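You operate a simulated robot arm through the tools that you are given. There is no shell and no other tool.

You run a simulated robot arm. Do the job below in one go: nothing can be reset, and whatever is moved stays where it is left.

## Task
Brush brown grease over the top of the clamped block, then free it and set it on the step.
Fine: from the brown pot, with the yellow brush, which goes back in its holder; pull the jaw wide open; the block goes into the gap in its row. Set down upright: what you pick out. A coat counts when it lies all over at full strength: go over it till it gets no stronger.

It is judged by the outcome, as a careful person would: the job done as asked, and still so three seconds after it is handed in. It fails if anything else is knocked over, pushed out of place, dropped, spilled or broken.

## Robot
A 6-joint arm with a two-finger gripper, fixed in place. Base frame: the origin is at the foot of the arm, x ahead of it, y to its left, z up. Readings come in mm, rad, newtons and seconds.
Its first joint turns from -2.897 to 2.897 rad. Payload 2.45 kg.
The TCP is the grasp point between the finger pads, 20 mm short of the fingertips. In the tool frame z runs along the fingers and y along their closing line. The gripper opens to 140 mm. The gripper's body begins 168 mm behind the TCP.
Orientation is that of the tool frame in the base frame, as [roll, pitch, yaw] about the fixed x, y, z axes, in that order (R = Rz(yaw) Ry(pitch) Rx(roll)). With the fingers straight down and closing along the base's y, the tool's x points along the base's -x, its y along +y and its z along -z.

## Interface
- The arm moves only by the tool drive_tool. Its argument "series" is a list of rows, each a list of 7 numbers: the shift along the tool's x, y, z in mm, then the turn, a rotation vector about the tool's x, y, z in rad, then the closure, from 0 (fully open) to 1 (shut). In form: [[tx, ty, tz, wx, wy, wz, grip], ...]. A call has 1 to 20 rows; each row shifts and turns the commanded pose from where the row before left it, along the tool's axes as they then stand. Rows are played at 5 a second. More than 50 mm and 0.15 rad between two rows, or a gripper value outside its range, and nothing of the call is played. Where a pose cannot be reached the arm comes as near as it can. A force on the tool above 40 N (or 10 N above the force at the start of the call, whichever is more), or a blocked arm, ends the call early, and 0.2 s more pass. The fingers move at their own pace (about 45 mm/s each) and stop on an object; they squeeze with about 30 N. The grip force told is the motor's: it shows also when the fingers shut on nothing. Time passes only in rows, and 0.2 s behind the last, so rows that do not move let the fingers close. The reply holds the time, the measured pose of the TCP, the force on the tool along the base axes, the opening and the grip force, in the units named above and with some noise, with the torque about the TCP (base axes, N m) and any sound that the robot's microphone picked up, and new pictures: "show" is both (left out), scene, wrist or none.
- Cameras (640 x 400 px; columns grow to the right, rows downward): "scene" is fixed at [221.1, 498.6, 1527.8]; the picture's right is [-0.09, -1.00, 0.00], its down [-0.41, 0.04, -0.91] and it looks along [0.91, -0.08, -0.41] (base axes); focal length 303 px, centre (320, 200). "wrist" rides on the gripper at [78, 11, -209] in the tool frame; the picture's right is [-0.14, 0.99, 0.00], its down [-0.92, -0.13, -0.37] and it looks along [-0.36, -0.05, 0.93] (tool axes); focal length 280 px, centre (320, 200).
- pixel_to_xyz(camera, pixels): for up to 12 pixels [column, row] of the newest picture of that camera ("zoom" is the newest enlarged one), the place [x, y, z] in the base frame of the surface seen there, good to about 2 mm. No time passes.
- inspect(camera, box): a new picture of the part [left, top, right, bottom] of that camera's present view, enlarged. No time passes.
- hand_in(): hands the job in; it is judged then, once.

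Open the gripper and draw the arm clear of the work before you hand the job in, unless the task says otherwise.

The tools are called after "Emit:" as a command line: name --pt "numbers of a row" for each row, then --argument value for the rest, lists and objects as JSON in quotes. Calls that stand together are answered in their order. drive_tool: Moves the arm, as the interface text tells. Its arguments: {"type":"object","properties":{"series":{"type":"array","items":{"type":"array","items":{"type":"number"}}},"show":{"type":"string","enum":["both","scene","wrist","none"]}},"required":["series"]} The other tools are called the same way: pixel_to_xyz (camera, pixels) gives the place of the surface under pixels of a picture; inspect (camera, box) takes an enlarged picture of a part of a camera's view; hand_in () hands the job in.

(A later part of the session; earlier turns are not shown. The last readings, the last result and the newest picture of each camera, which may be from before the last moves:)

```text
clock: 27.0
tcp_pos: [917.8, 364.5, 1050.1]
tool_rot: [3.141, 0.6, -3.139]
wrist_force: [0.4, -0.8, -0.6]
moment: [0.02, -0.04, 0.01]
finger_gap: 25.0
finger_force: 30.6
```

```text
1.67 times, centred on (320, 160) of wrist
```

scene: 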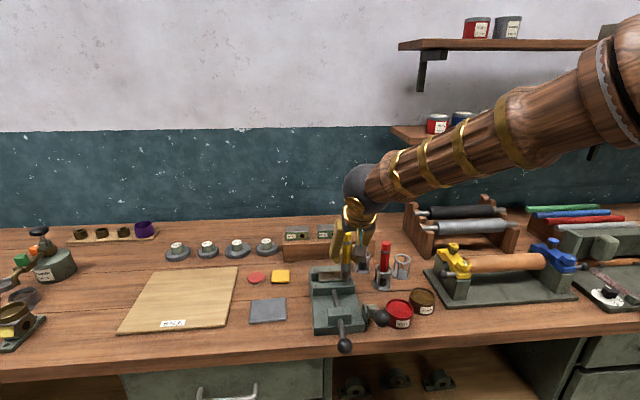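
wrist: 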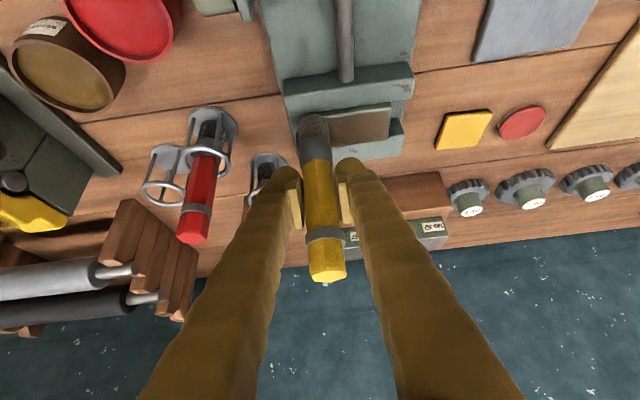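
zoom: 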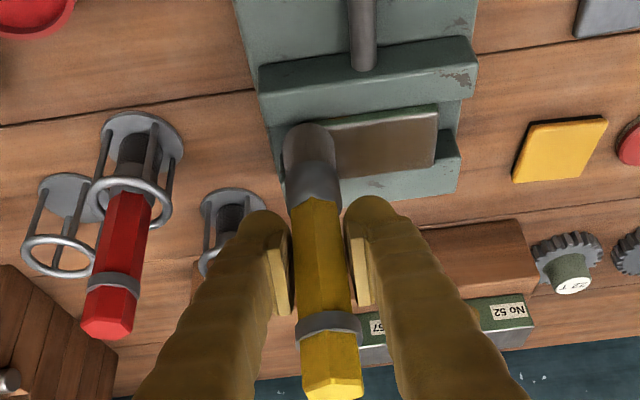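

The coat grew more even, but force reads about zero at z=1050. I check the brush position in hand.

Emit:
pixel_to_xyz --camera "wrist" --pixels '[[326, 276], [318, 150], [314, 122], [320, 200], [324, 232], [350, 128], [375, 120], [340, 140]]'

Emit:
drive_tool --pt "0.565 0 0.825 0 0 0 1" --pt "0.565 0 0.825 0 0 0 1" --pt "0 0 0 0 0 0 1" --show "none"

```text
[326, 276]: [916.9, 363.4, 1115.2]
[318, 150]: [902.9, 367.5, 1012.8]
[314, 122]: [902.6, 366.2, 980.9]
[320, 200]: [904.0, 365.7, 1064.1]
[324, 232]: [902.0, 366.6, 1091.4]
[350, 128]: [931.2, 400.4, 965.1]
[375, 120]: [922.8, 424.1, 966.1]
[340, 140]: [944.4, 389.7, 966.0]
```

```text
clock: 27.8
tcp_pos: [917.7, 364.5, 1048.5]
tool_rot: [3.138, 0.601, 3.141]
wrist_force: [-0.8, -1.9, 14.3]
moment: [0.07, 0.07, 0.01]
finger_gap: 25.2
finger_force: 30.4
```

The brush slid 3–4 mm more; contact is now at TCP z≈1049 with 14 N. I do another set of passes, then compare.

Emit:
drive_tool --pt "0 12 0 0 0 0 1" --pt "0 12 0 0 0 0 1" --pt "0 12 0 0 0 0 1" --pt "0 12 0 0 0 0 1" --pt "0 12 0 0 0 0 1" --pt "0 12 0 0 0 0 1" --pt "-10.7 0 7.3 0 0 0 1" --pt "0 -12 0 0 0 0 1" --pt "0 -12 0 0 0 0 1" --pt "0 -12 0 0 0 0 1" --pt "0 -12 0 0 0 0 1" --pt "0 -12 0 0 0 0 1" --pt "0 -12 0 0 0 0 1" --pt "-9.5 0 6.5 0 0 0 1" --pt "0 12 0 0 0 0 1" --pt "0 12 0 0 0 0 1" --pt "0 12 0 0 0 0 1" --pt "0 12 0 0 0 0 1" --pt "0 12 0 0 0 0 1" --pt "0 12 0 0 0 0 1" --show "both"

Emit:
inspect --camera "scene" --box '[300, 240, 380, 310]'

Emit:
inspect --camera "wrist" --box '[230, 40, 410, 280]'

```text
clock: 32.0
tcp_pos: [941.3, 434.5, 1047.3]
tool_rot: [3.141, 0.6, 3.141]
wrist_force: [-0.5, 0.7, -1.3]
moment: [-0.01, -0.01, 0.03]
finger_gap: 25.2
finger_force: 30.2
```

scene: 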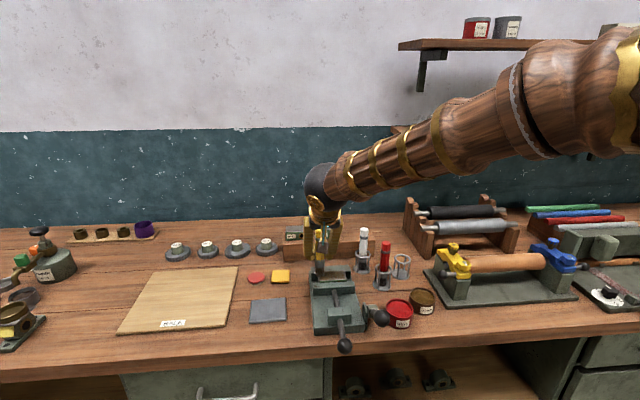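
wrist: 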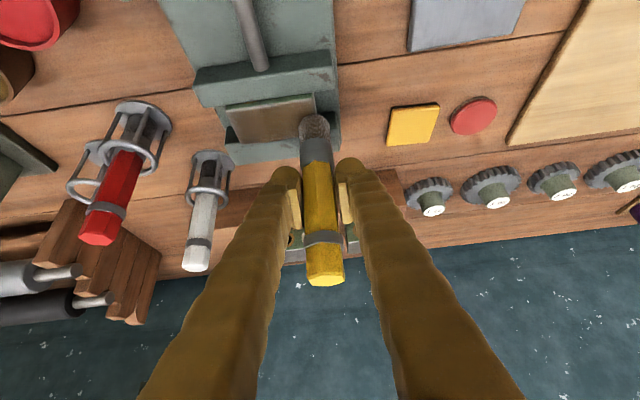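

```text
5.71 times, centred on (340, 275) of scene
```

zoom: 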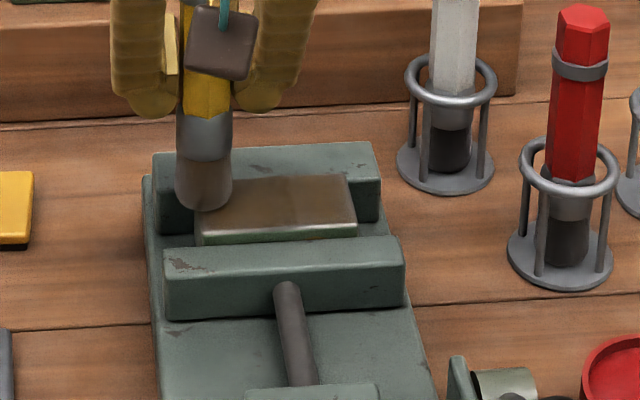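

```text
1.67 times, centred on (320, 160) of wrist
```

zoom: 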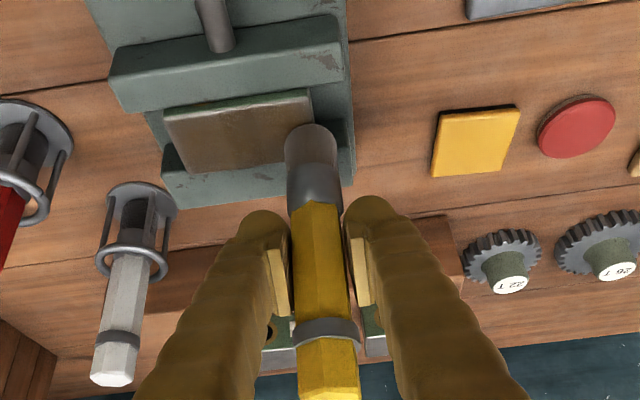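

The coat is visibly browner than before. I lower 0.8 mm and retrace again.

Emit:
drive_tool --pt "0.45 0 0.66 0 0 0 1" --pt "0 -12 0 0 0 0 1" --pt "0 -12 0 0 0 0 1" --pt "0 -12 0 0 0 0 1" --pt "0 -12 0 0 0 0 1" --pt "0 -12 0 0 0 0 1" --pt "0 -12 0 0 0 0 1" --pt "9.5 0 -6.5 0 0 0 1" --pt "0 12 0 0 0 0 1" --pt "0 12 0 0 0 0 1" --pt "0 12 0 0 0 0 1" --pt "0 12 0 0 0 0 1" --pt "0 12 0 0 0 0 1" --pt "0 12 0 0 0 0 1" --pt "10.7 0 -7.3 0 0 0 1" --pt "0 -18 0 0 0 0 1" --pt "0 -18 0 0 0 0 1" --pt "0 -18 0 0 0 0 1" --pt "0 -18 0 0 0 0 1" --pt "0 0 0 0 0 0 1" --show "both"

Emit:
inspect --camera "scene" --box '[300, 240, 380, 310]'

Emit:
inspect --camera "wrist" --box '[230, 40, 410, 280]'

```text
clock: 36.2
tcp_pos: [918.8, 364.1, 1047.3]
tool_rot: [-3.141, 0.6, 3.141]
wrist_force: [-0.2, 0.9, -0.5]
moment: [0.02, 0.02, 0.01]
finger_gap: 25.0
finger_force: 30.3
```

scene: 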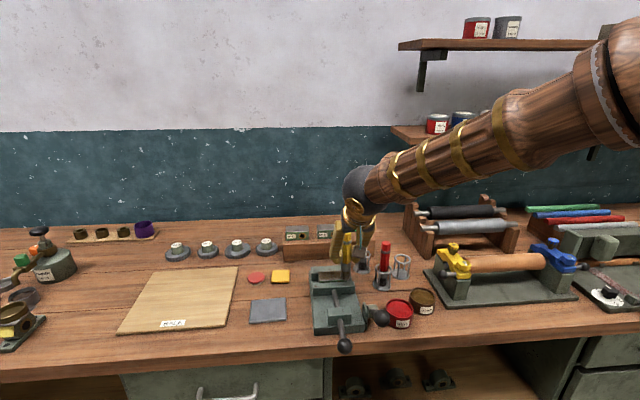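
wrist: 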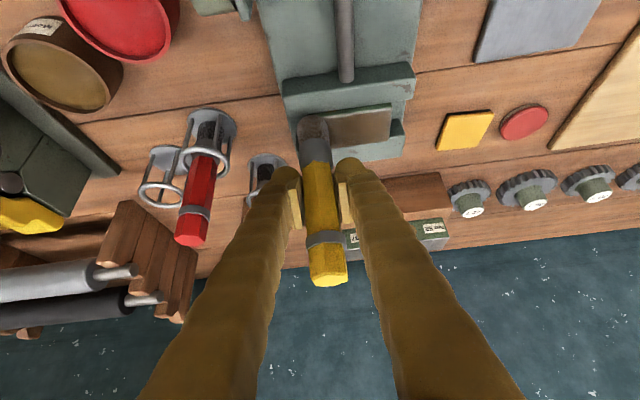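

```text
5.71 times, centred on (340, 275) of scene
```

zoom: 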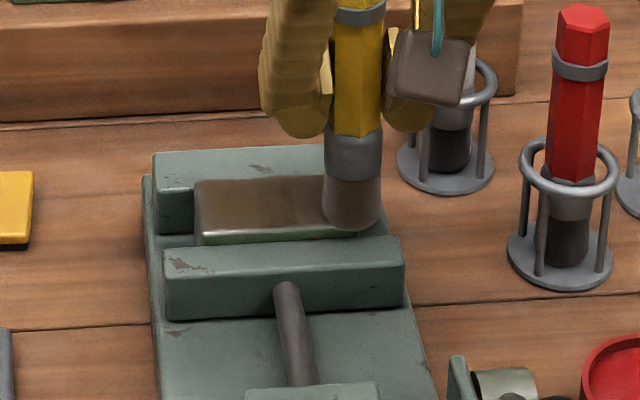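

```text
1.67 times, centred on (320, 160) of wrist
```

zoom: 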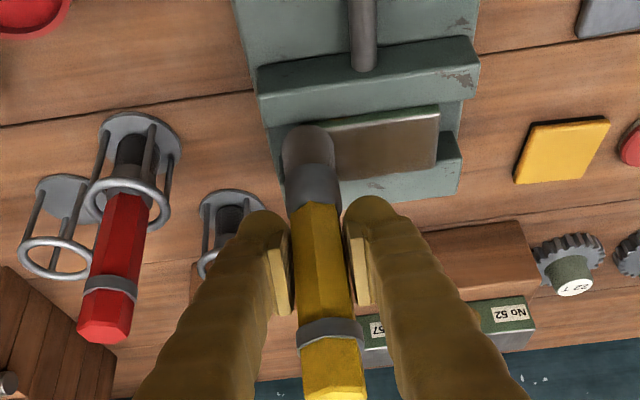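

To learn whether it still grows, I lift and return for a second dip, looking at the whole top on the way.

Emit:
drive_tool --pt "-10.9 0 -15.9 0 0 0 1" --pt "-10.9 0 -15.9 0 0 0 1" --pt "-10.9 0 -15.9 0 0 0 1" --pt "-10.9 0 -15.9 0 0 0 1" --pt "7.54 -29.3 -5.16 0 0 0 1" --pt "7.54 -29.3 -5.16 0 0 0 1" --pt "7.54 -29.3 -5.16 0 0 0 1" --pt "7.54 -29.3 -5.16 0 0 0 1" --pt "7.54 -29.3 -5.16 0 0 0 1" --pt "7.54 -29.3 -5.16 0 0 0 1" --pt "7.54 -29.3 -5.16 0 0 0 1" --pt "0 0 0 0 0 0 1"

Emit:
pixel_to_xyz --camera "wrist" --pixels '[[326, 278], [325, 283], [318, 150], [313, 122], [320, 200], [324, 240]]'

Emit:
inspect --camera "scene" --box '[300, 240, 380, 310]'

Emit:
inspect --camera "wrist" --box '[230, 40, 410, 300]'

```text
clock: 38.8
tcp_pos: [857.6, 158.6, 1125.9]
tool_rot: [3.141, 0.6, 3.141]
wrist_force: [0.3, -0.5, 0.6]
moment: [0.0, 0.01, -0.01]
finger_gap: 25.0
finger_force: 29.4
```

scene: 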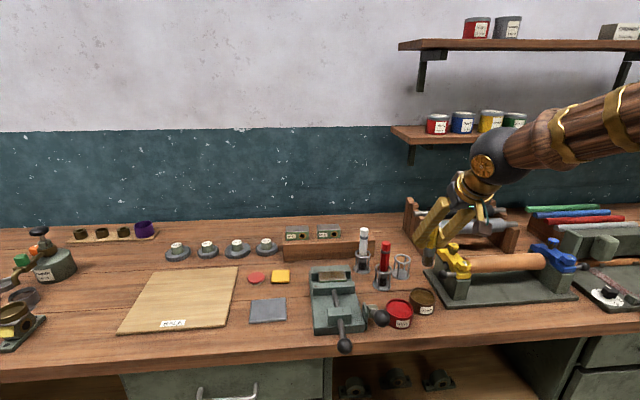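
wrist: 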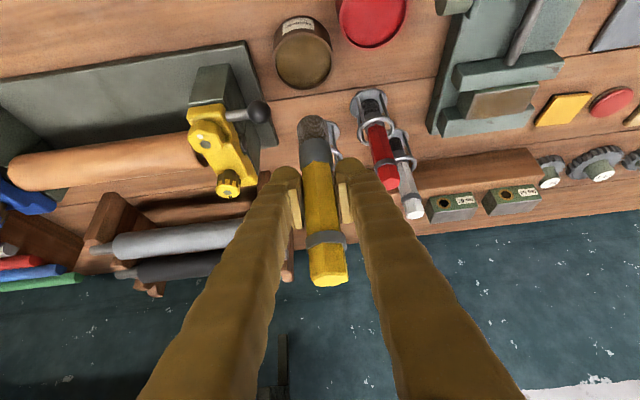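

```text
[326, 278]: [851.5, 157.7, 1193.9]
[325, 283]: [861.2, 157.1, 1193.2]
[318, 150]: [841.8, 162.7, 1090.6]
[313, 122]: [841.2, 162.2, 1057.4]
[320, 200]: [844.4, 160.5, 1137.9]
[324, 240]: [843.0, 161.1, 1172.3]
```

```text
5.71 times, centred on (340, 275) of scene
```

zoom: 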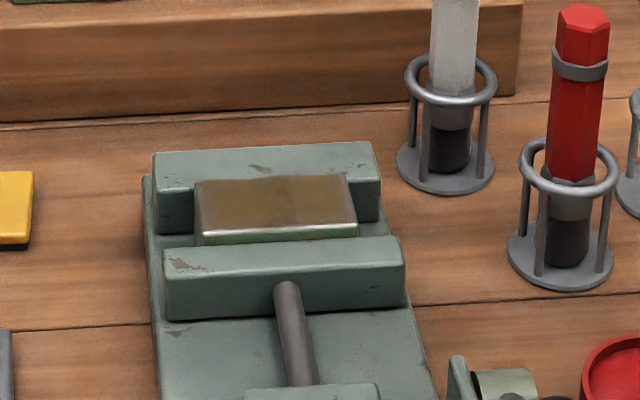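

```text
1.54 times, centred on (320, 170) of wrist
```

zoom: 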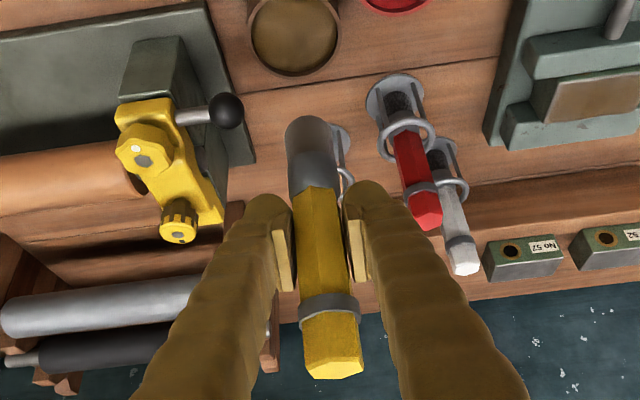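

The coat now looks brown all over but may still be thin. The brush tip is about 80 mm below the TCP; I dip again, gently, stopping at the grease surface.

Emit:
drive_tool --pt "10.7 0 14.8 0 0 0 1" --pt "10.7 0 14.8 0 0 0 1" --pt "10.7 0 14.8 0 0 0 1" --pt "10.7 0 14.8 0 0 0 1" --pt "10.7 0 14.8 0 0 0 1" --pt "10.7 0 14.8 0 0 0 1" --pt "0 0 0 0 0 0 1"

```text
clock: 40.4
tcp_pos: [852.0, 158.8, 1015.8]
tool_rot: [3.139, 0.604, -3.141]
wrist_force: [-2.7, -3.2, 24.0]
moment: [-0.02, 0.03, 0.0]
finger_gap: 24.7
finger_force: 30.3
```

scene: 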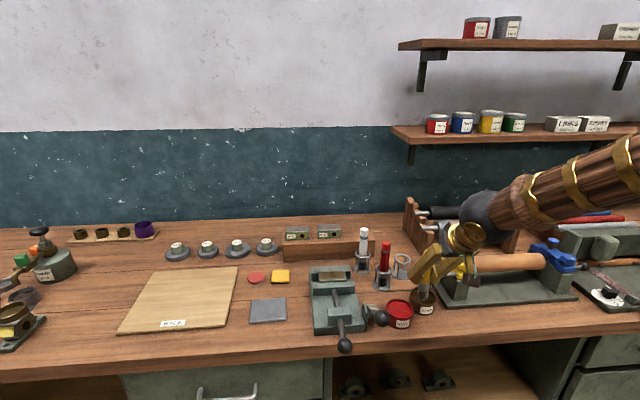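
wrist: 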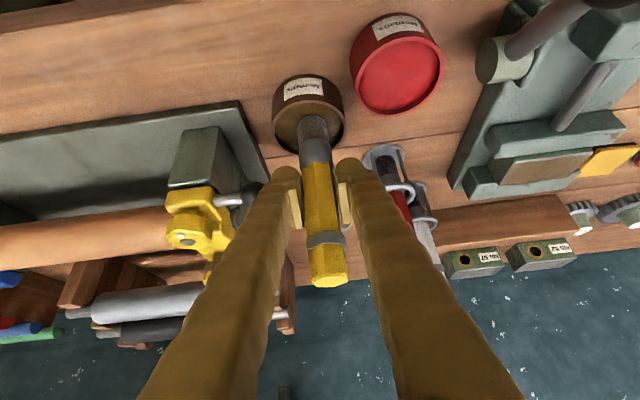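

The brush touched the grease (24 N). I lift and go back over the near-right corner of the block, stopping a little above contact.

Emit:
drive_tool --pt "-10.35 0 -15.1 0 0 0 1" --pt "-10.35 0 -15.1 0 0 0 1" --pt "-10.35 0 -15.1 0 0 0 1" --pt "-10.35 0 -15.1 0 0 0 1" --pt "-10.35 0 -15.1 0 0 0 1" --pt "-10.35 0 -15.1 0 0 0 1" --pt "-7.78 29.36 5.32 0 0 0 1" --pt "-7.78 29.36 5.32 0 0 0 1" --pt "-7.78 29.36 5.32 0 0 0 1" --pt "-7.78 29.36 5.32 0 0 0 1" --pt "-7.78 29.36 5.32 0 0 0 1" --pt "-7.78 29.36 5.32 0 0 0 1" --pt "-7.78 29.36 5.32 0 0 0 1" --pt "10.7 0 15.64 0 0 0 1" --pt "10.7 0 15.64 0 0 0 1" --pt "10.7 0 15.64 0 0 0 1" --pt "10.7 0 15.64 0 0 0 1" --pt "0 0 0 0 0 0 1"

Emit:
pixel_to_xyz --camera "wrist" --pixels '[[327, 280], [318, 150], [313, 126], [320, 200]]'

Emit:
inspect --camera "scene" --box '[300, 240, 380, 310]'

```text
clock: 44.2
tcp_pos: [918.8, 365.6, 1049.2]
tool_rot: [-3.141, 0.601, -3.141]
wrist_force: [-0.5, 0.7, -0.3]
moment: [-0.01, 0.01, 0.03]
finger_gap: 25.0
finger_force: 30.3
```

scene: 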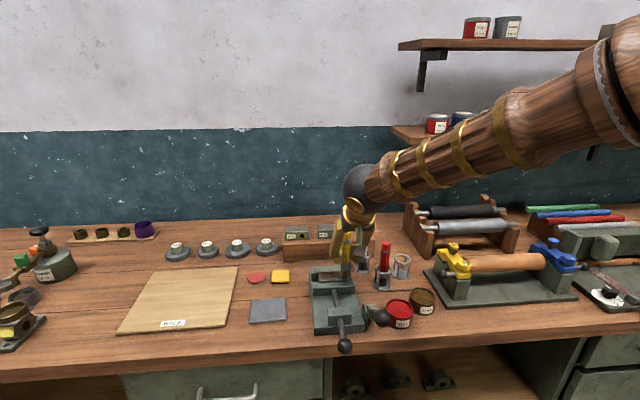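
wrist: 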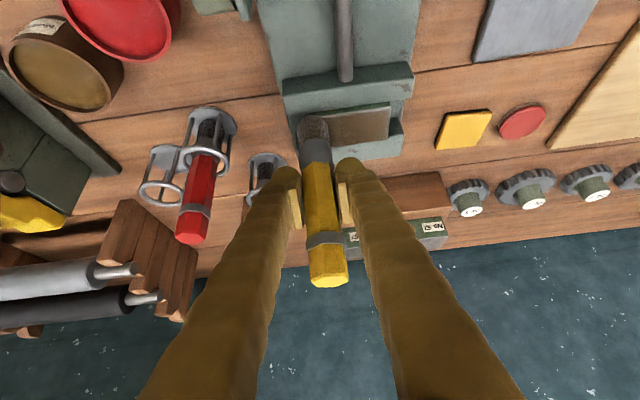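

```text
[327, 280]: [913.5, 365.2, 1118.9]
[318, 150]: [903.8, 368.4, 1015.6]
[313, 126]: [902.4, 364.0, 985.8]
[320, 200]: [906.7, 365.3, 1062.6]
```

```text
5.71 times, centred on (340, 275) of scene
```

zoom: 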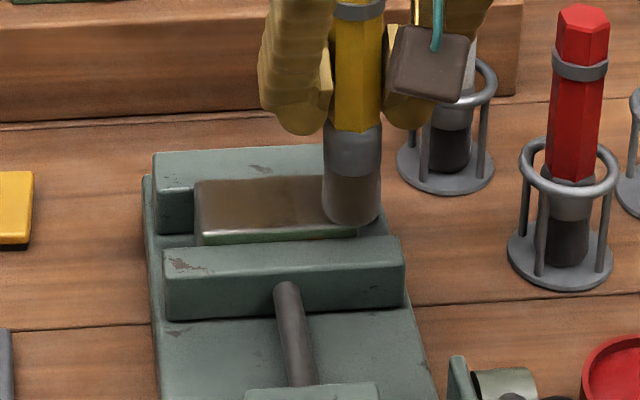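

The tip still hovers about 4 mm above. I step down in 1 mm rows to make contact.

Emit:
drive_tool --pt "0.565 0 0.825 0 0 0 1" --pt "0.565 0 0.825 0 0 0 1" --pt "0.565 0 0.825 0 0 0 1" --pt "0.565 0 0.825 0 0 0 1" --pt "0 0 0 0 0 0 1" --show "none"

```text
clock: 45.4
tcp_pos: [916.0, 366.2, 1046.8]
tool_rot: [3.14, 0.602, 3.14]
wrist_force: [1.8, 0.0, 9.8]
moment: [0.13, -0.25, -0.01]
finger_gap: 24.7
finger_force: 29.9
```

Contact with about 10 N. Another full set of passes.

Emit:
drive_tool --pt "0 12 0 0 0 0 1" --pt "0 12 0 0 0 0 1" --pt "0 12 0 0 0 0 1" --pt "0 12 0 0 0 0 1" --pt "0 12 0 0 0 0 1" --pt "0 11 0 0 0 0 1" --pt "-10.7 0 7.3 0 0 0 1" --pt "0 -12 0 0 0 0 1" --pt "0 -12 0 0 0 0 1" --pt "0 -12 0 0 0 0 1" --pt "0 -12 0 0 0 0 1" --pt "0 -12 0 0 0 0 1" --pt "0 -13 0 0 0 0 1" --pt "-10.7 0 7.3 0 0 0 1" --pt "0 12 0 0 0 0 1" --pt "0 12 0 0 0 0 1" --pt "0 12 0 0 0 0 1" --pt "0 12 0 0 0 0 1" --pt "0 12 0 0 0 0 1" --pt "0 13 0 0 0 0 1" --show "both"

Emit:
inspect --camera "scene" --box '[300, 240, 380, 310]'

Emit:
inspect --camera "wrist" --box '[230, 40, 410, 280]'

```text
clock: 49.6
tcp_pos: [944.7, 436.6, 1044.0]
tool_rot: [3.139, 0.6, -3.141]
wrist_force: [0.0, -1.5, 4.4]
moment: [-0.11, -0.09, 0.0]
finger_gap: 24.5
finger_force: 30.3
```

scene: 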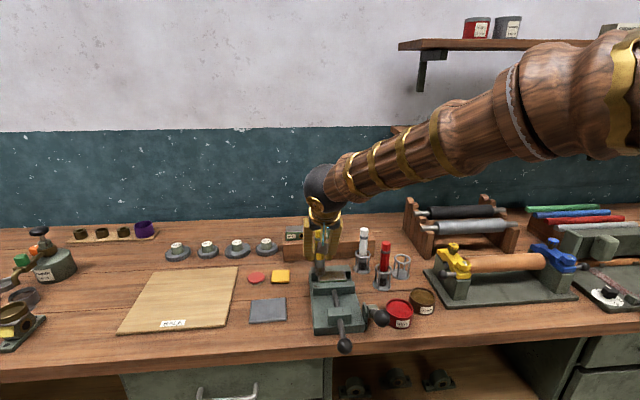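
wrist: 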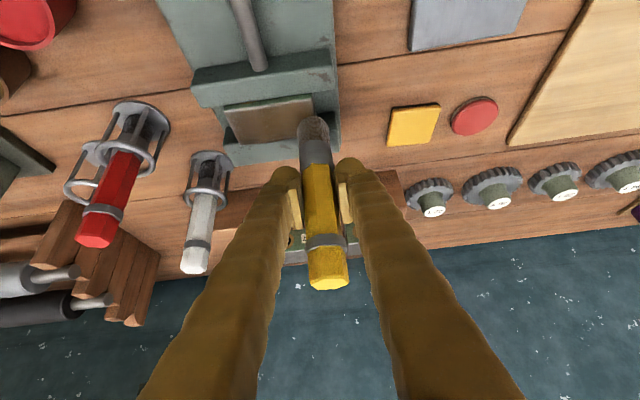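

```text
5.71 times, centred on (340, 275) of scene
```

zoom: 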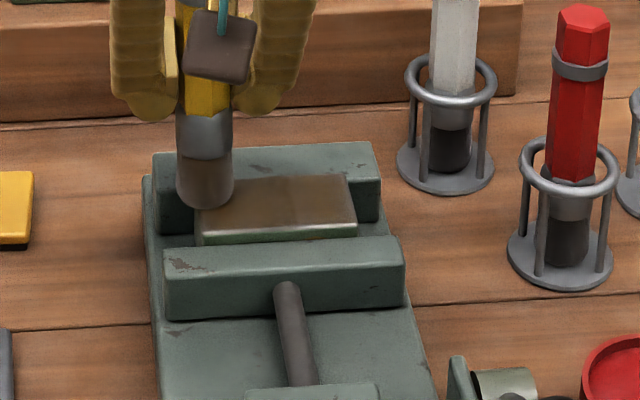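

```text
1.67 times, centred on (320, 160) of wrist
```

zoom: 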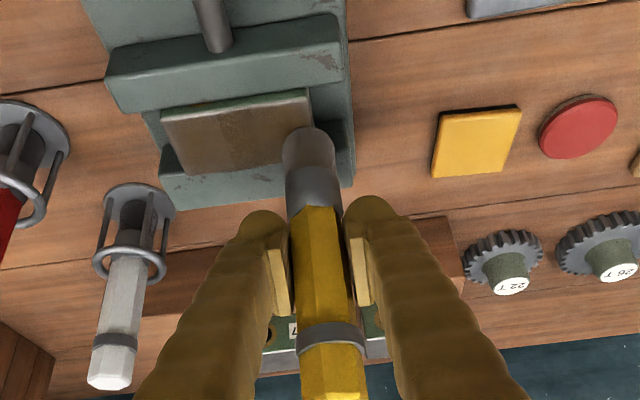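

Still in contact (4 N); the coat deepens. I retrace once more without lowering.

Emit:
drive_tool --pt "0 -12 0 0 0 0 1" --pt "0 -12 0 0 0 0 1" --pt "0 -12 0 0 0 0 1" --pt "0 -12 0 0 0 0 1" --pt "0 -12 0 0 0 0 1" --pt "0 -13 0 0 0 0 1" --pt "10.7 0 -7.3 0 0 0 1" --pt "0 12 0 0 0 0 1" --pt "0 12 0 0 0 0 1" --pt "0 12 0 0 0 0 1" --pt "0 12 0 0 0 0 1" --pt "0 12 0 0 0 0 1" --pt "0 13 0 0 0 0 1" --pt "10.7 0 -7.3 0 0 0 1" --pt "0 -15 0 0 0 0 1" --pt "0 -15 0 0 0 0 1" --pt "0 -15 0 0 0 0 1" --pt "0 -14 0 0 0 0 1" --pt "0 -14 0 0 0 0 1" --pt "0 0 0 0 0 0 1" --show "both"

Emit:
inspect --camera "scene" --box '[300, 240, 380, 310]'

Emit:
inspect --camera "wrist" --box '[230, 40, 410, 280]'

```text
clock: 53.8
tcp_pos: [916.8, 363.9, 1045.5]
tool_rot: [-3.141, 0.6, -3.14]
wrist_force: [-0.1, -0.2, 0.2]
moment: [-0.01, 0.0, 0.02]
finger_gap: 24.5
finger_force: 30.2
```

scene: 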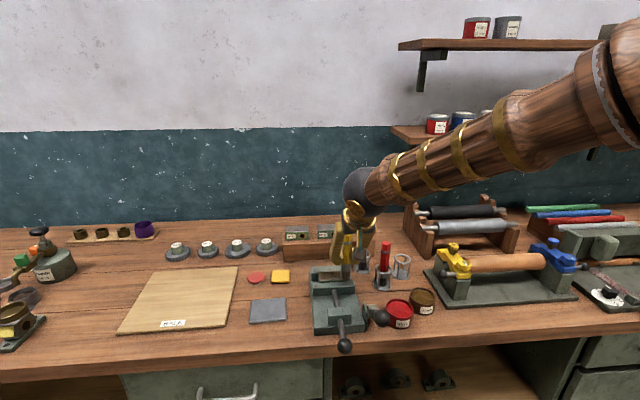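
wrist: 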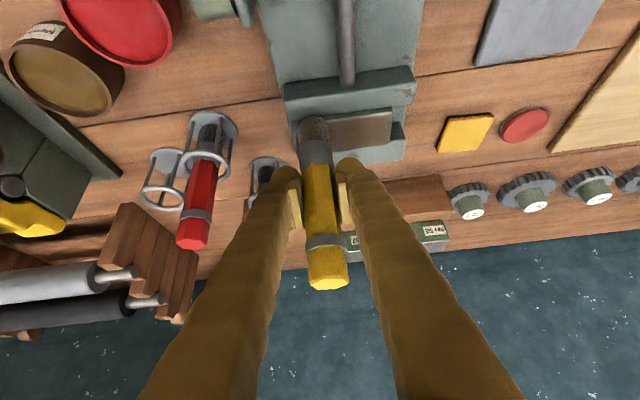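

```text
5.71 times, centred on (340, 275) of scene
```

zoom: 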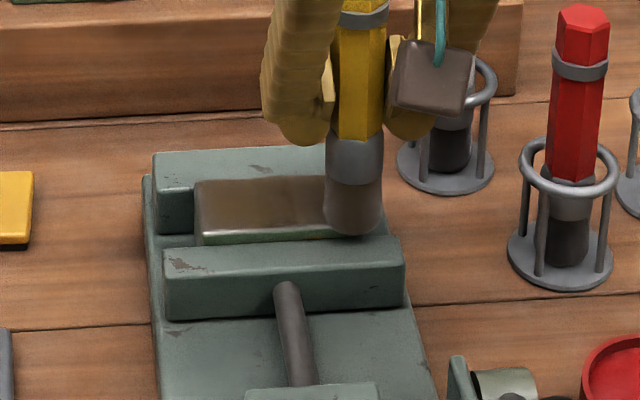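

```text
1.67 times, centred on (320, 160) of wrist
```

zoom: 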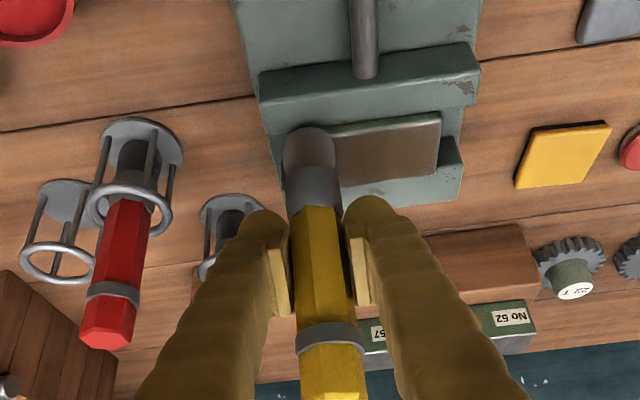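

Comparing under the arm's shadow is unreliable, so I lift away to the same spot over the pot for a like-for-like look.

Emit:
drive_tool --pt "-11.3 0 -16.5 0 0 0 1" --pt "-11.3 0 -16.5 0 0 0 1" --pt "-11.3 0 -16.5 0 0 0 1" --pt "-11.3 0 -16.5 0 0 0 1" --pt "7.3 -29.3 -5 0 0 0 1" --pt "7.3 -29.3 -5 0 0 0 1" --pt "7.3 -29.3 -5 0 0 0 1" --pt "7.3 -29.3 -5 0 0 0 1" --pt "7.3 -29.3 -5 0 0 0 1" --pt "7.3 -29.3 -5 0 0 0 1" --pt "7.3 -29.3 -5 0 0 0 1" --pt "0 0 0 0 0 0 1"

Emit:
pixel_to_xyz --camera "wrist" --pixels '[[327, 283], [318, 150], [313, 126], [320, 200]]'

Emit:
inspect --camera "scene" --box '[300, 240, 380, 310]'

Emit:
inspect --camera "scene" --box '[315, 260, 355, 285]'

Emit:
inspect --camera "wrist" --box '[440, 60, 560, 140]'

```text
clock: 56.4
tcp_pos: [856.3, 159.1, 1126.5]
tool_rot: [3.14, 0.602, -3.14]
wrist_force: [-0.4, -0.1, -0.5]
moment: [0.0, 0.0, 0.01]
finger_gap: 24.5
finger_force: 30.3
```

scene: 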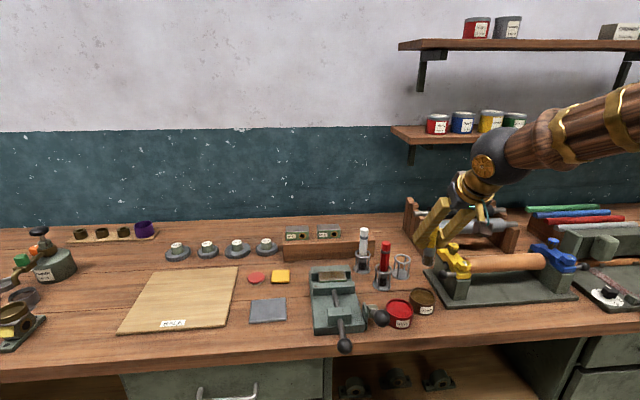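
wrist: 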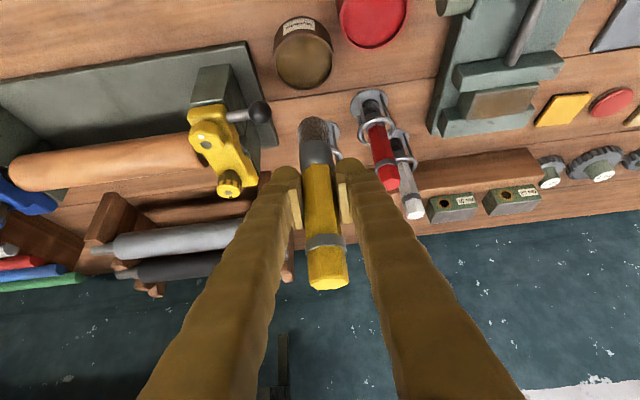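

```text
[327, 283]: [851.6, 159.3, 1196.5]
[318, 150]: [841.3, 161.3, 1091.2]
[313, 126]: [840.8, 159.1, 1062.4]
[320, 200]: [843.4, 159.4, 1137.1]
```

```text
5.71 times, centred on (340, 275) of scene
```

zoom: 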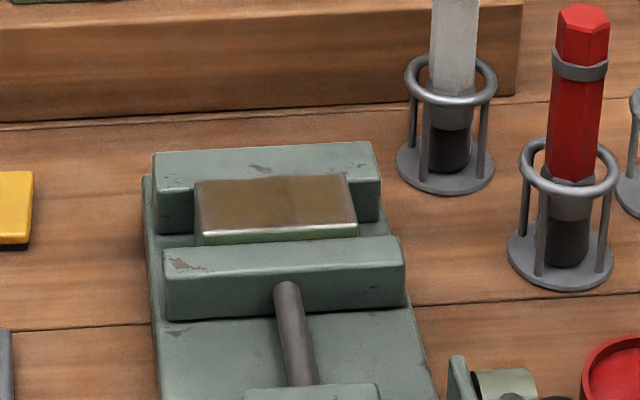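

```text
16.00 times, centred on (335, 272) of scene
```

zoom: 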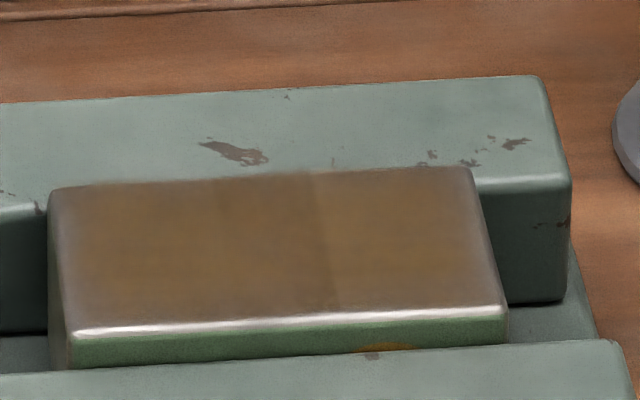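

```text
5.00 times, centred on (500, 100) of wrist
```

zoom: 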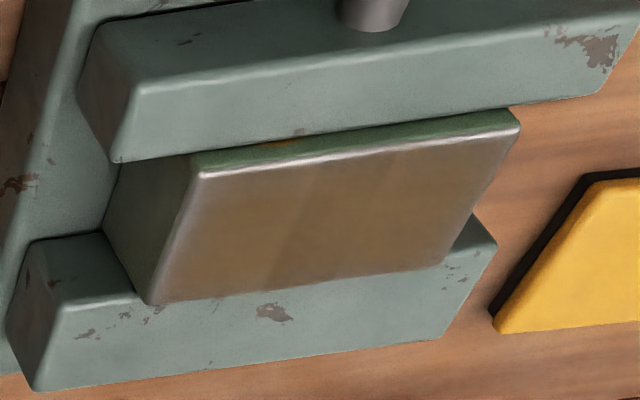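

The top is brown all over, with a slightly stronger right half and lighter edges; the brush probably can add more. I dip again and go over it with slower passes.

Emit:
drive_tool --pt "10.7 0 14.8 0 0 0 1" --pt "10.7 0 14.8 0 0 0 1" --pt "10.7 0 14.8 0 0 0 1" --pt "10.7 0 14.8 0 0 0 1" --pt "10.7 0 14.8 0 0 0 1" --pt "10.7 0 14.8 0 0 0 1" --pt "0 0 0 0 0 0 1" --show "none"

```text
clock: 58.0
tcp_pos: [853.4, 156.9, 1014.5]
tool_rot: [3.141, 0.599, 3.141]
wrist_force: [1.2, 0.2, -1.3]
moment: [-0.02, 0.0, 0.01]
finger_gap: 24.4
finger_force: 29.6
```

No contact yet at 1014.5; I step down 2 mm more.

Emit:
drive_tool --pt "0.565 0 0.825 0 0 0 1" --pt "0.565 0 0.825 0 0 0 1" --pt "0 0 0 0 0 0 1" --show "none"

Emit:
inspect --camera "scene" --box '[370, 230, 460, 330]'

```text
clock: 58.8
tcp_pos: [853.6, 156.3, 1013.8]
tool_rot: [-3.141, 0.602, -3.141]
wrist_force: [-1.7, -1.0, 6.6]
moment: [-0.01, 0.0, -0.01]
finger_gap: 24.5
finger_force: 30.5
```

```text
4.00 times, centred on (415, 280) of scene
```

zoom: 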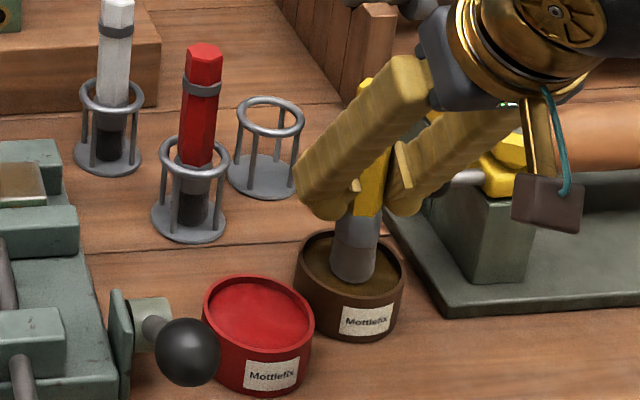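

The brush touches the grease. I lift it, return over the block's near-right corner, and stop just above contact.

Emit:
drive_tool --pt "-10.54 0 -15.4 0 0 0 1" --pt "-10.54 0 -15.4 0 0 0 1" --pt "-10.54 0 -15.4 0 0 0 1" --pt "-10.54 0 -15.4 0 0 0 1" --pt "-10.54 0 -15.4 0 0 0 1" --pt "-10.54 0 -15.4 0 0 0 1" --pt "-7.6 29.8 5.2 0 0 0 1" --pt "-7.6 29.8 5.2 0 0 0 1" --pt "-7.6 29.8 5.2 0 0 0 1" --pt "-7.6 29.8 5.2 0 0 0 1" --pt "-7.6 29.8 5.2 0 0 0 1" --pt "-7.6 29.8 5.2 0 0 0 1" --pt "-7.6 29.8 5.2 0 0 0 1" --pt "11.3 0 16.5 0 0 0 1" --pt "11.3 0 16.5 0 0 0 1" --pt "11.3 0 16.5 0 0 0 1" --pt "11.3 0 16.5 0 0 0 1" --pt "1.13 0 1.65 0 0 0 1" --pt "0.565 0 0.825 0 0 0 1" --pt "0 0 0 0 0 0 1" --show "none"

```text
clock: 63.0
tcp_pos: [917.7, 365.9, 1043.9]
tool_rot: [3.141, 0.6, -3.14]
wrist_force: [-2.7, -2.8, 20.3]
moment: [-0.16, 0.06, -0.01]
finger_gap: 24.5
finger_force: 29.9
```

In contact with 20 N. I make slower passes, lines about 9 mm apart.

Emit:
drive_tool --pt "0 -3 0 0 0 0 1" --pt "0 9.5 0 0 0 0 1" --pt "0 9.5 0 0 0 0 1" --pt "0 9.5 0 0 0 0 1" --pt "0 9.5 0 0 0 0 1" --pt "0 9.5 0 0 0 0 1" --pt "0 9.5 0 0 0 0 1" --pt "0 9.5 0 0 0 0 1" --pt "0 9.5 0 0 0 0 1" --pt "-7.43 0 5.08 0 0 0 1" --pt "0 -9.5 0 0 0 0 1" --pt "0 -9.5 0 0 0 0 1" --pt "0 -9.5 0 0 0 0 1" --pt "0 -9.5 0 0 0 0 1" --pt "0 -9.5 0 0 0 0 1" --pt "0 -9.5 0 0 0 0 1" --pt "0 -9.5 0 0 0 0 1" --pt "0 -9.5 0 0 0 0 1" --pt "-7.43 0 5.08 0 0 0 1" --pt "0 0 0 0 0 0 1" --show "none"

Emit:
drive_tool --pt "0.2 0 0.3 0 0 0 1" --pt "0 9.5 0 0 0 0 1" --pt "0 9.5 0 0 0 0 1" --pt "0 9.5 0 0 0 0 1" --pt "0 9.5 0 0 0 0 1" --pt "0 9.5 0 0 0 0 1" --pt "0 9.5 0 0 0 0 1" --pt "0 9.5 0 0 0 0 1" --pt "0 9.5 0 0 0 0 1" --pt "-7.43 0 5.08 0 0 0 1" --pt "0 -9.5 0 0 0 0 1" --pt "0 -9.5 0 0 0 0 1" --pt "0 -9.5 0 0 0 0 1" --pt "0 -9.5 0 0 0 0 1" --pt "0 -9.5 0 0 0 0 1" --pt "0 -9.5 0 0 0 0 1" --pt "0 -9.5 0 0 0 0 1" --pt "0 -9.5 0 0 0 0 1" --pt "0 0 0 0 0 0 1"

Emit:
inspect --camera "scene" --box '[315, 255, 365, 287]'

Emit:
inspect --camera "wrist" --box '[260, 60, 420, 170]'

```text
clock: 67.2
tcp_pos: [934.3, 363.7, 1043.7]
tool_rot: [3.141, 0.601, 3.141]
wrist_force: [0.0, -0.6, -0.6]
moment: [0.0, -0.01, -0.04]
finger_gap: 24.9
finger_force: 30.1
```

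```text
clock: 71.2
tcp_pos: [943.8, 361.0, 1042.1]
tool_rot: [3.141, 0.599, -3.14]
wrist_force: [-0.4, -0.3, -0.7]
moment: [0.04, -0.01, 0.01]
finger_gap: 24.6
finger_force: 30.0
```

scene: 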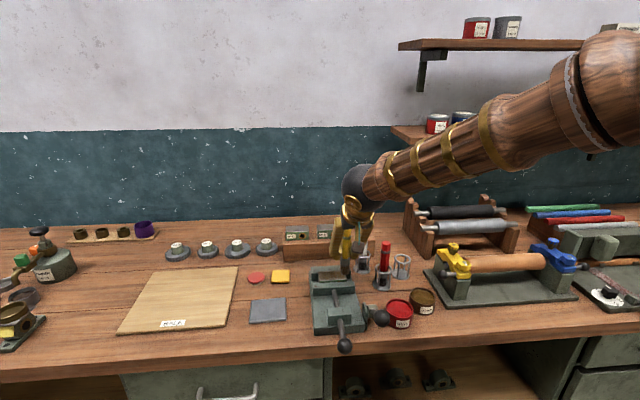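
wrist: 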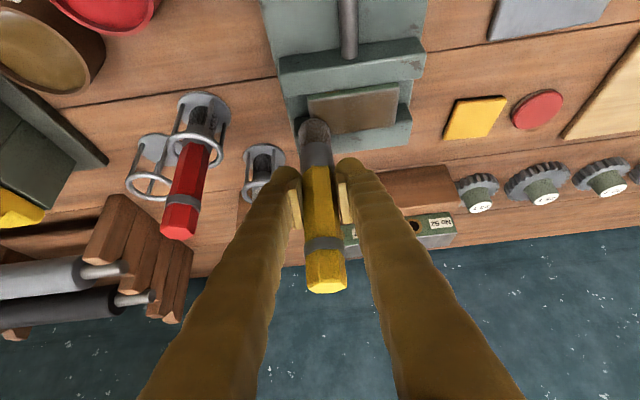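

```text
12.50 times, centred on (340, 271) of scene
```

zoom: 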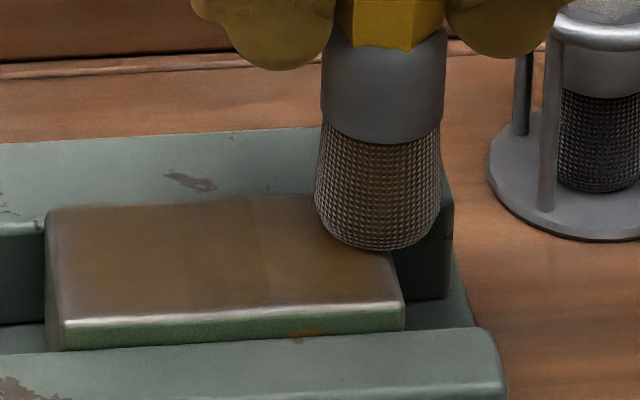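

```text
3.64 times, centred on (340, 115) of wrist
```

zoom: 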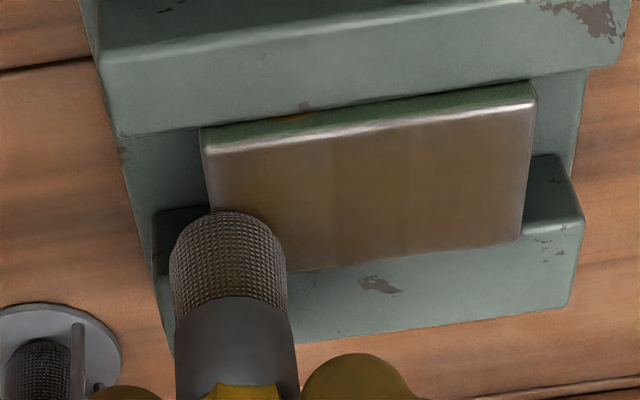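

The coat deepens but the rim looks lighter. I now run the brush centre along the perimeter (x≈949, y≈439, x≈912, y≈361), 0.8 mm lower.

Emit:
drive_tool --pt "-3.65 0 3.46 0 0 0 1" --pt "0 11 0 0 0 0 1" --pt "0 11 0 0 0 0 1" --pt "0 11 0 0 0 0 1" --pt "0 11 0 0 0 0 1" --pt "0 11 0 0 0 0 1" --pt "0 11 0 0 0 0 1" --pt "0 11 0 0 0 0 1" --pt "7.63 0 -5.22 0 0 0 1" --pt "7.63 0 -5.22 0 0 0 1" --pt "7.63 0 -5.22 0 0 0 1" --pt "7.63 0 -5.22 0 0 0 1" --pt "0 -11 0 0 0 0 1" --pt "0 -11 0 0 0 0 1" --pt "0 -11 0 0 0 0 1" --pt "0 -11 0 0 0 0 1" --pt "0 -11 0 0 0 0 1" --pt "0 -11 0 0 0 0 1" --pt "0 -11 0 0 0 0 1" --pt "0 0 0 0 0 0 1"

Emit:
inspect --camera "scene" --box '[315, 255, 365, 287]'

Emit:
inspect --camera "wrist" --box '[260, 60, 420, 170]'

```text
clock: 75.4
tcp_pos: [911.8, 363.1, 1043.6]
tool_rot: [3.142, 0.599, -3.141]
wrist_force: [-0.4, 0.2, -0.7]
moment: [0.01, -0.01, 0.0]
finger_gap: 24.7
finger_force: 30.8
```

scene: 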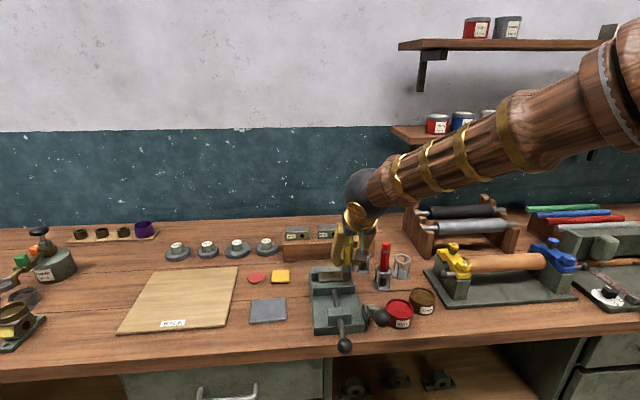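
wrist: 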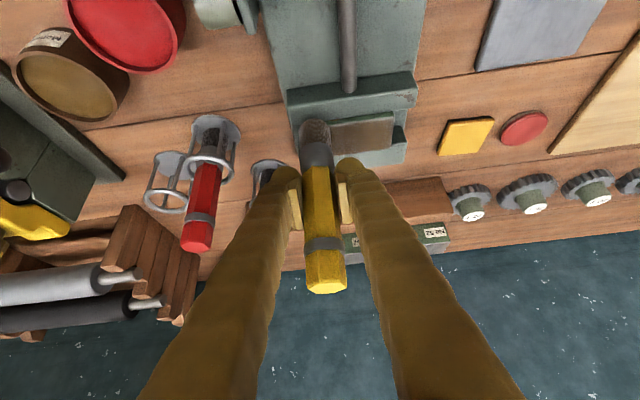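

```text
12.50 times, centred on (340, 271) of scene
```

zoom: 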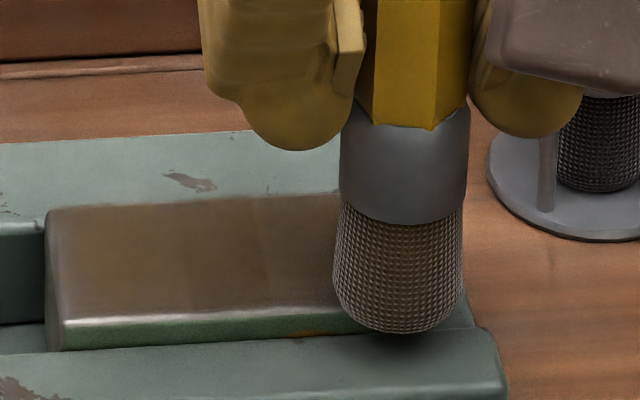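

```text
3.64 times, centred on (340, 115) of wrist
```

zoom: 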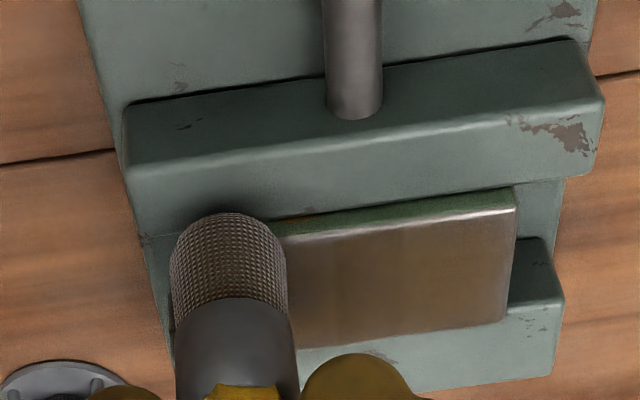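

Force is again near zero, so contact is light. I lift away for a clear look and another dip.

Emit:
drive_tool --pt "-11.6 0 -17 0 0 0 1" --pt "-11.6 0 -17 0 0 0 1" --pt "-11.6 0 -17 0 0 0 1" --pt "-11.6 0 -17 0 0 0 1" --pt "6.7 -29.3 -4.6 0 0 0 1" --pt "6.7 -29.3 -4.6 0 0 0 1" --pt "6.7 -29.3 -4.6 0 0 0 1" --pt "6.7 -29.3 -4.6 0 0 0 1" --pt "6.7 -29.3 -4.6 0 0 0 1" --pt "6.7 -29.3 -4.6 0 0 0 1" --pt "6.7 -29.3 -4.6 0 0 0 1" --pt "0 0 0 0 0 0 1"

Emit:
pixel_to_xyz --camera "wrist" --pixels '[[327, 286], [318, 150], [313, 126], [320, 200]]'

Emit:
inspect --camera "scene" --box '[315, 260, 355, 285]'

Emit:
inspect --camera "wrist" --box '[440, 60, 560, 140]'

Emit:
inspect --camera "wrist" --box '[260, 10, 380, 170]'

```text
clock: 78.0
tcp_pos: [853.8, 160.4, 1122.6]
tool_rot: [3.142, 0.6, -3.14]
wrist_force: [-0.1, 0.9, -1.0]
moment: [0.02, 0.01, -0.01]
finger_gap: 24.9
finger_force: 30.1
```

scene: 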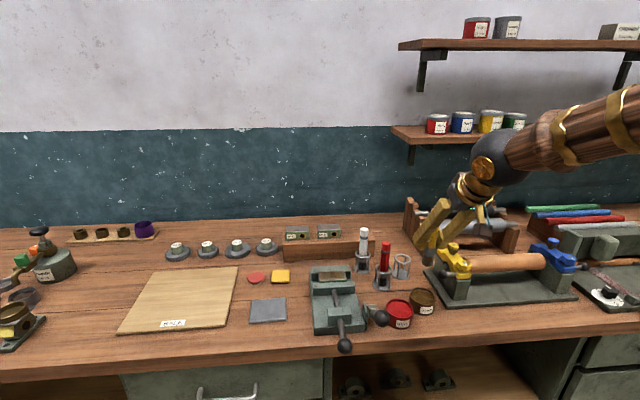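
wrist: 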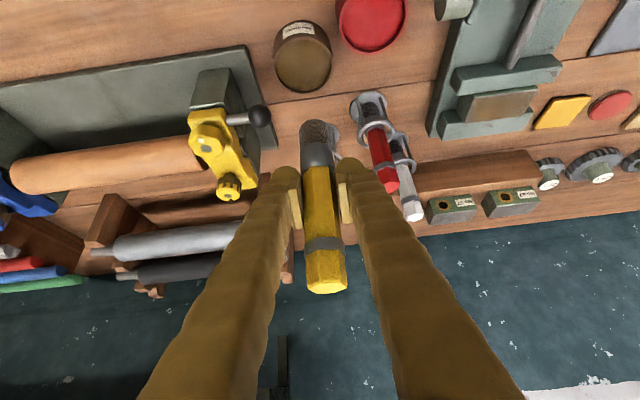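

```text
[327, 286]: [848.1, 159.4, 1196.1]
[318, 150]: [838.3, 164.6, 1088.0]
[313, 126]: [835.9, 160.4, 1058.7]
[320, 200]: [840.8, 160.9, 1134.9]
```

```text
16.00 times, centred on (335, 272) of scene
```

zoom: 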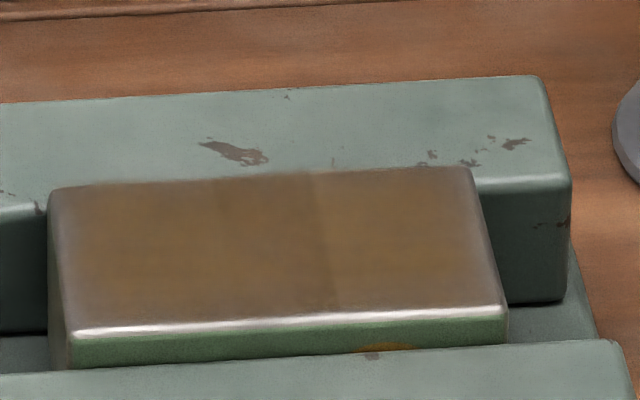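

```text
5.00 times, centred on (500, 100) of wrist
```

zoom: 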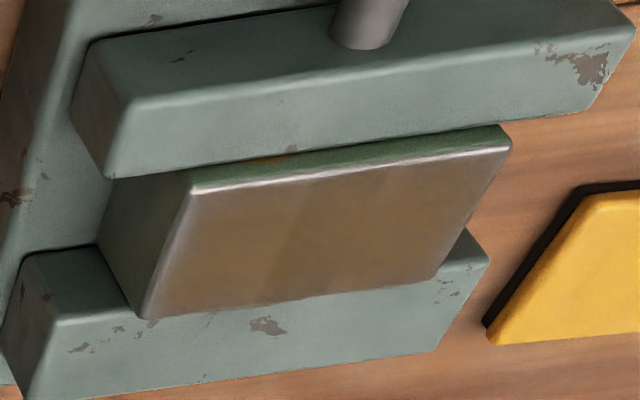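

```text
2.50 times, centred on (320, 90) of wrist
```

zoom: 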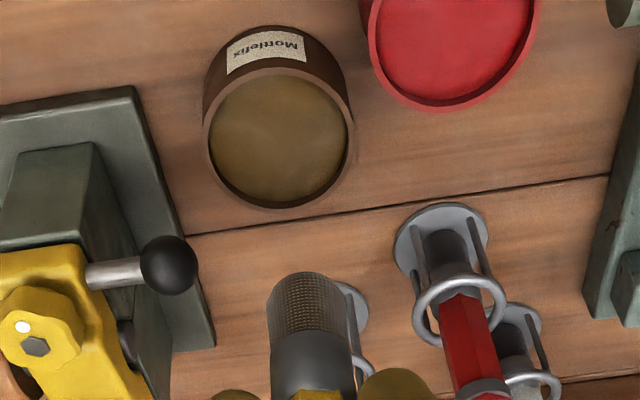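

The coat is close to saturated but I want one more round. The tip is now about 74 mm below the TCP, so I lower until light contact with the grease.

Emit:
drive_tool --pt "10.45 0 15.27 0 0 0 1" --pt "10.45 0 15.27 0 0 0 1" --pt "10.45 0 15.27 0 0 0 1" --pt "10.45 0 15.27 0 0 0 1" --pt "10.45 0 15.27 0 0 0 1" --pt "10.45 0 15.27 0 0 0 1" --pt "0.565 0 0.825 0 0 0 1" --pt "0 0 0 0 0 0 1" --show "none"

```text
clock: 79.8
tcp_pos: [854.8, 158.8, 1011.7]
tool_rot: [3.141, 0.599, -3.14]
wrist_force: [-0.4, -1.1, 3.3]
moment: [-0.12, 0.05, -0.03]
finger_gap: 24.6
finger_force: 29.8
```

Light contact made (3 N). I press 0.5 mm more, then lift and carry it back to the block's corner, ending just above contact.

Emit:
drive_tool --pt "0.28 0 0.41 0 0 0 1" --pt "0 0 0 0 0 0 1" --pt "-10.6 0 -15.4 0 0 0 1" --pt "-10.6 0 -15.4 0 0 0 1" --pt "-10.6 0 -15.4 0 0 0 1" --pt "-10.6 0 -15.4 0 0 0 1" --pt "-10.6 0 -15.4 0 0 0 1" --pt "-10.6 0 -15.4 0 0 0 1" --pt "-7.2 29.2 4.95 0 0 0 1" --pt "-7.2 29.2 4.95 0 0 0 1" --pt "-7.2 29.2 4.95 0 0 0 1" --pt "-7.2 29.2 4.95 0 0 0 1" --pt "-7.2 29.2 4.95 0 0 0 1" --pt "-7.2 29.2 4.95 0 0 0 1" --pt "-7.2 29.2 4.95 0 0 0 1" --pt "11.3 0 16.5 0 0 0 1" --pt "11.3 0 16.5 0 0 0 1" --pt "11.3 0 16.5 0 0 0 1" --pt "11.3 0 16.5 0 0 0 1" --pt "0 0 0 0 0 0 1" --show "none"

Emit:
drive_tool --pt "0.565 0 0.825 0 0 0 1" --pt "0 0 0 0 0 0 1" --show "none"

```text
clock: 84.0
tcp_pos: [916.4, 364.2, 1043.1]
tool_rot: [-3.141, 0.599, -3.141]
wrist_force: [0.1, -0.4, -1.0]
moment: [-0.01, -0.03, -0.03]
finger_gap: 24.7
finger_force: 30.3
```

```text
clock: 84.6
tcp_pos: [916.3, 361.5, 1043.1]
tool_rot: [-3.141, 0.601, -3.141]
wrist_force: [-0.6, 0.7, 0.1]
moment: [0.01, -0.02, 0.01]
finger_gap: 24.5
finger_force: 30.4
```

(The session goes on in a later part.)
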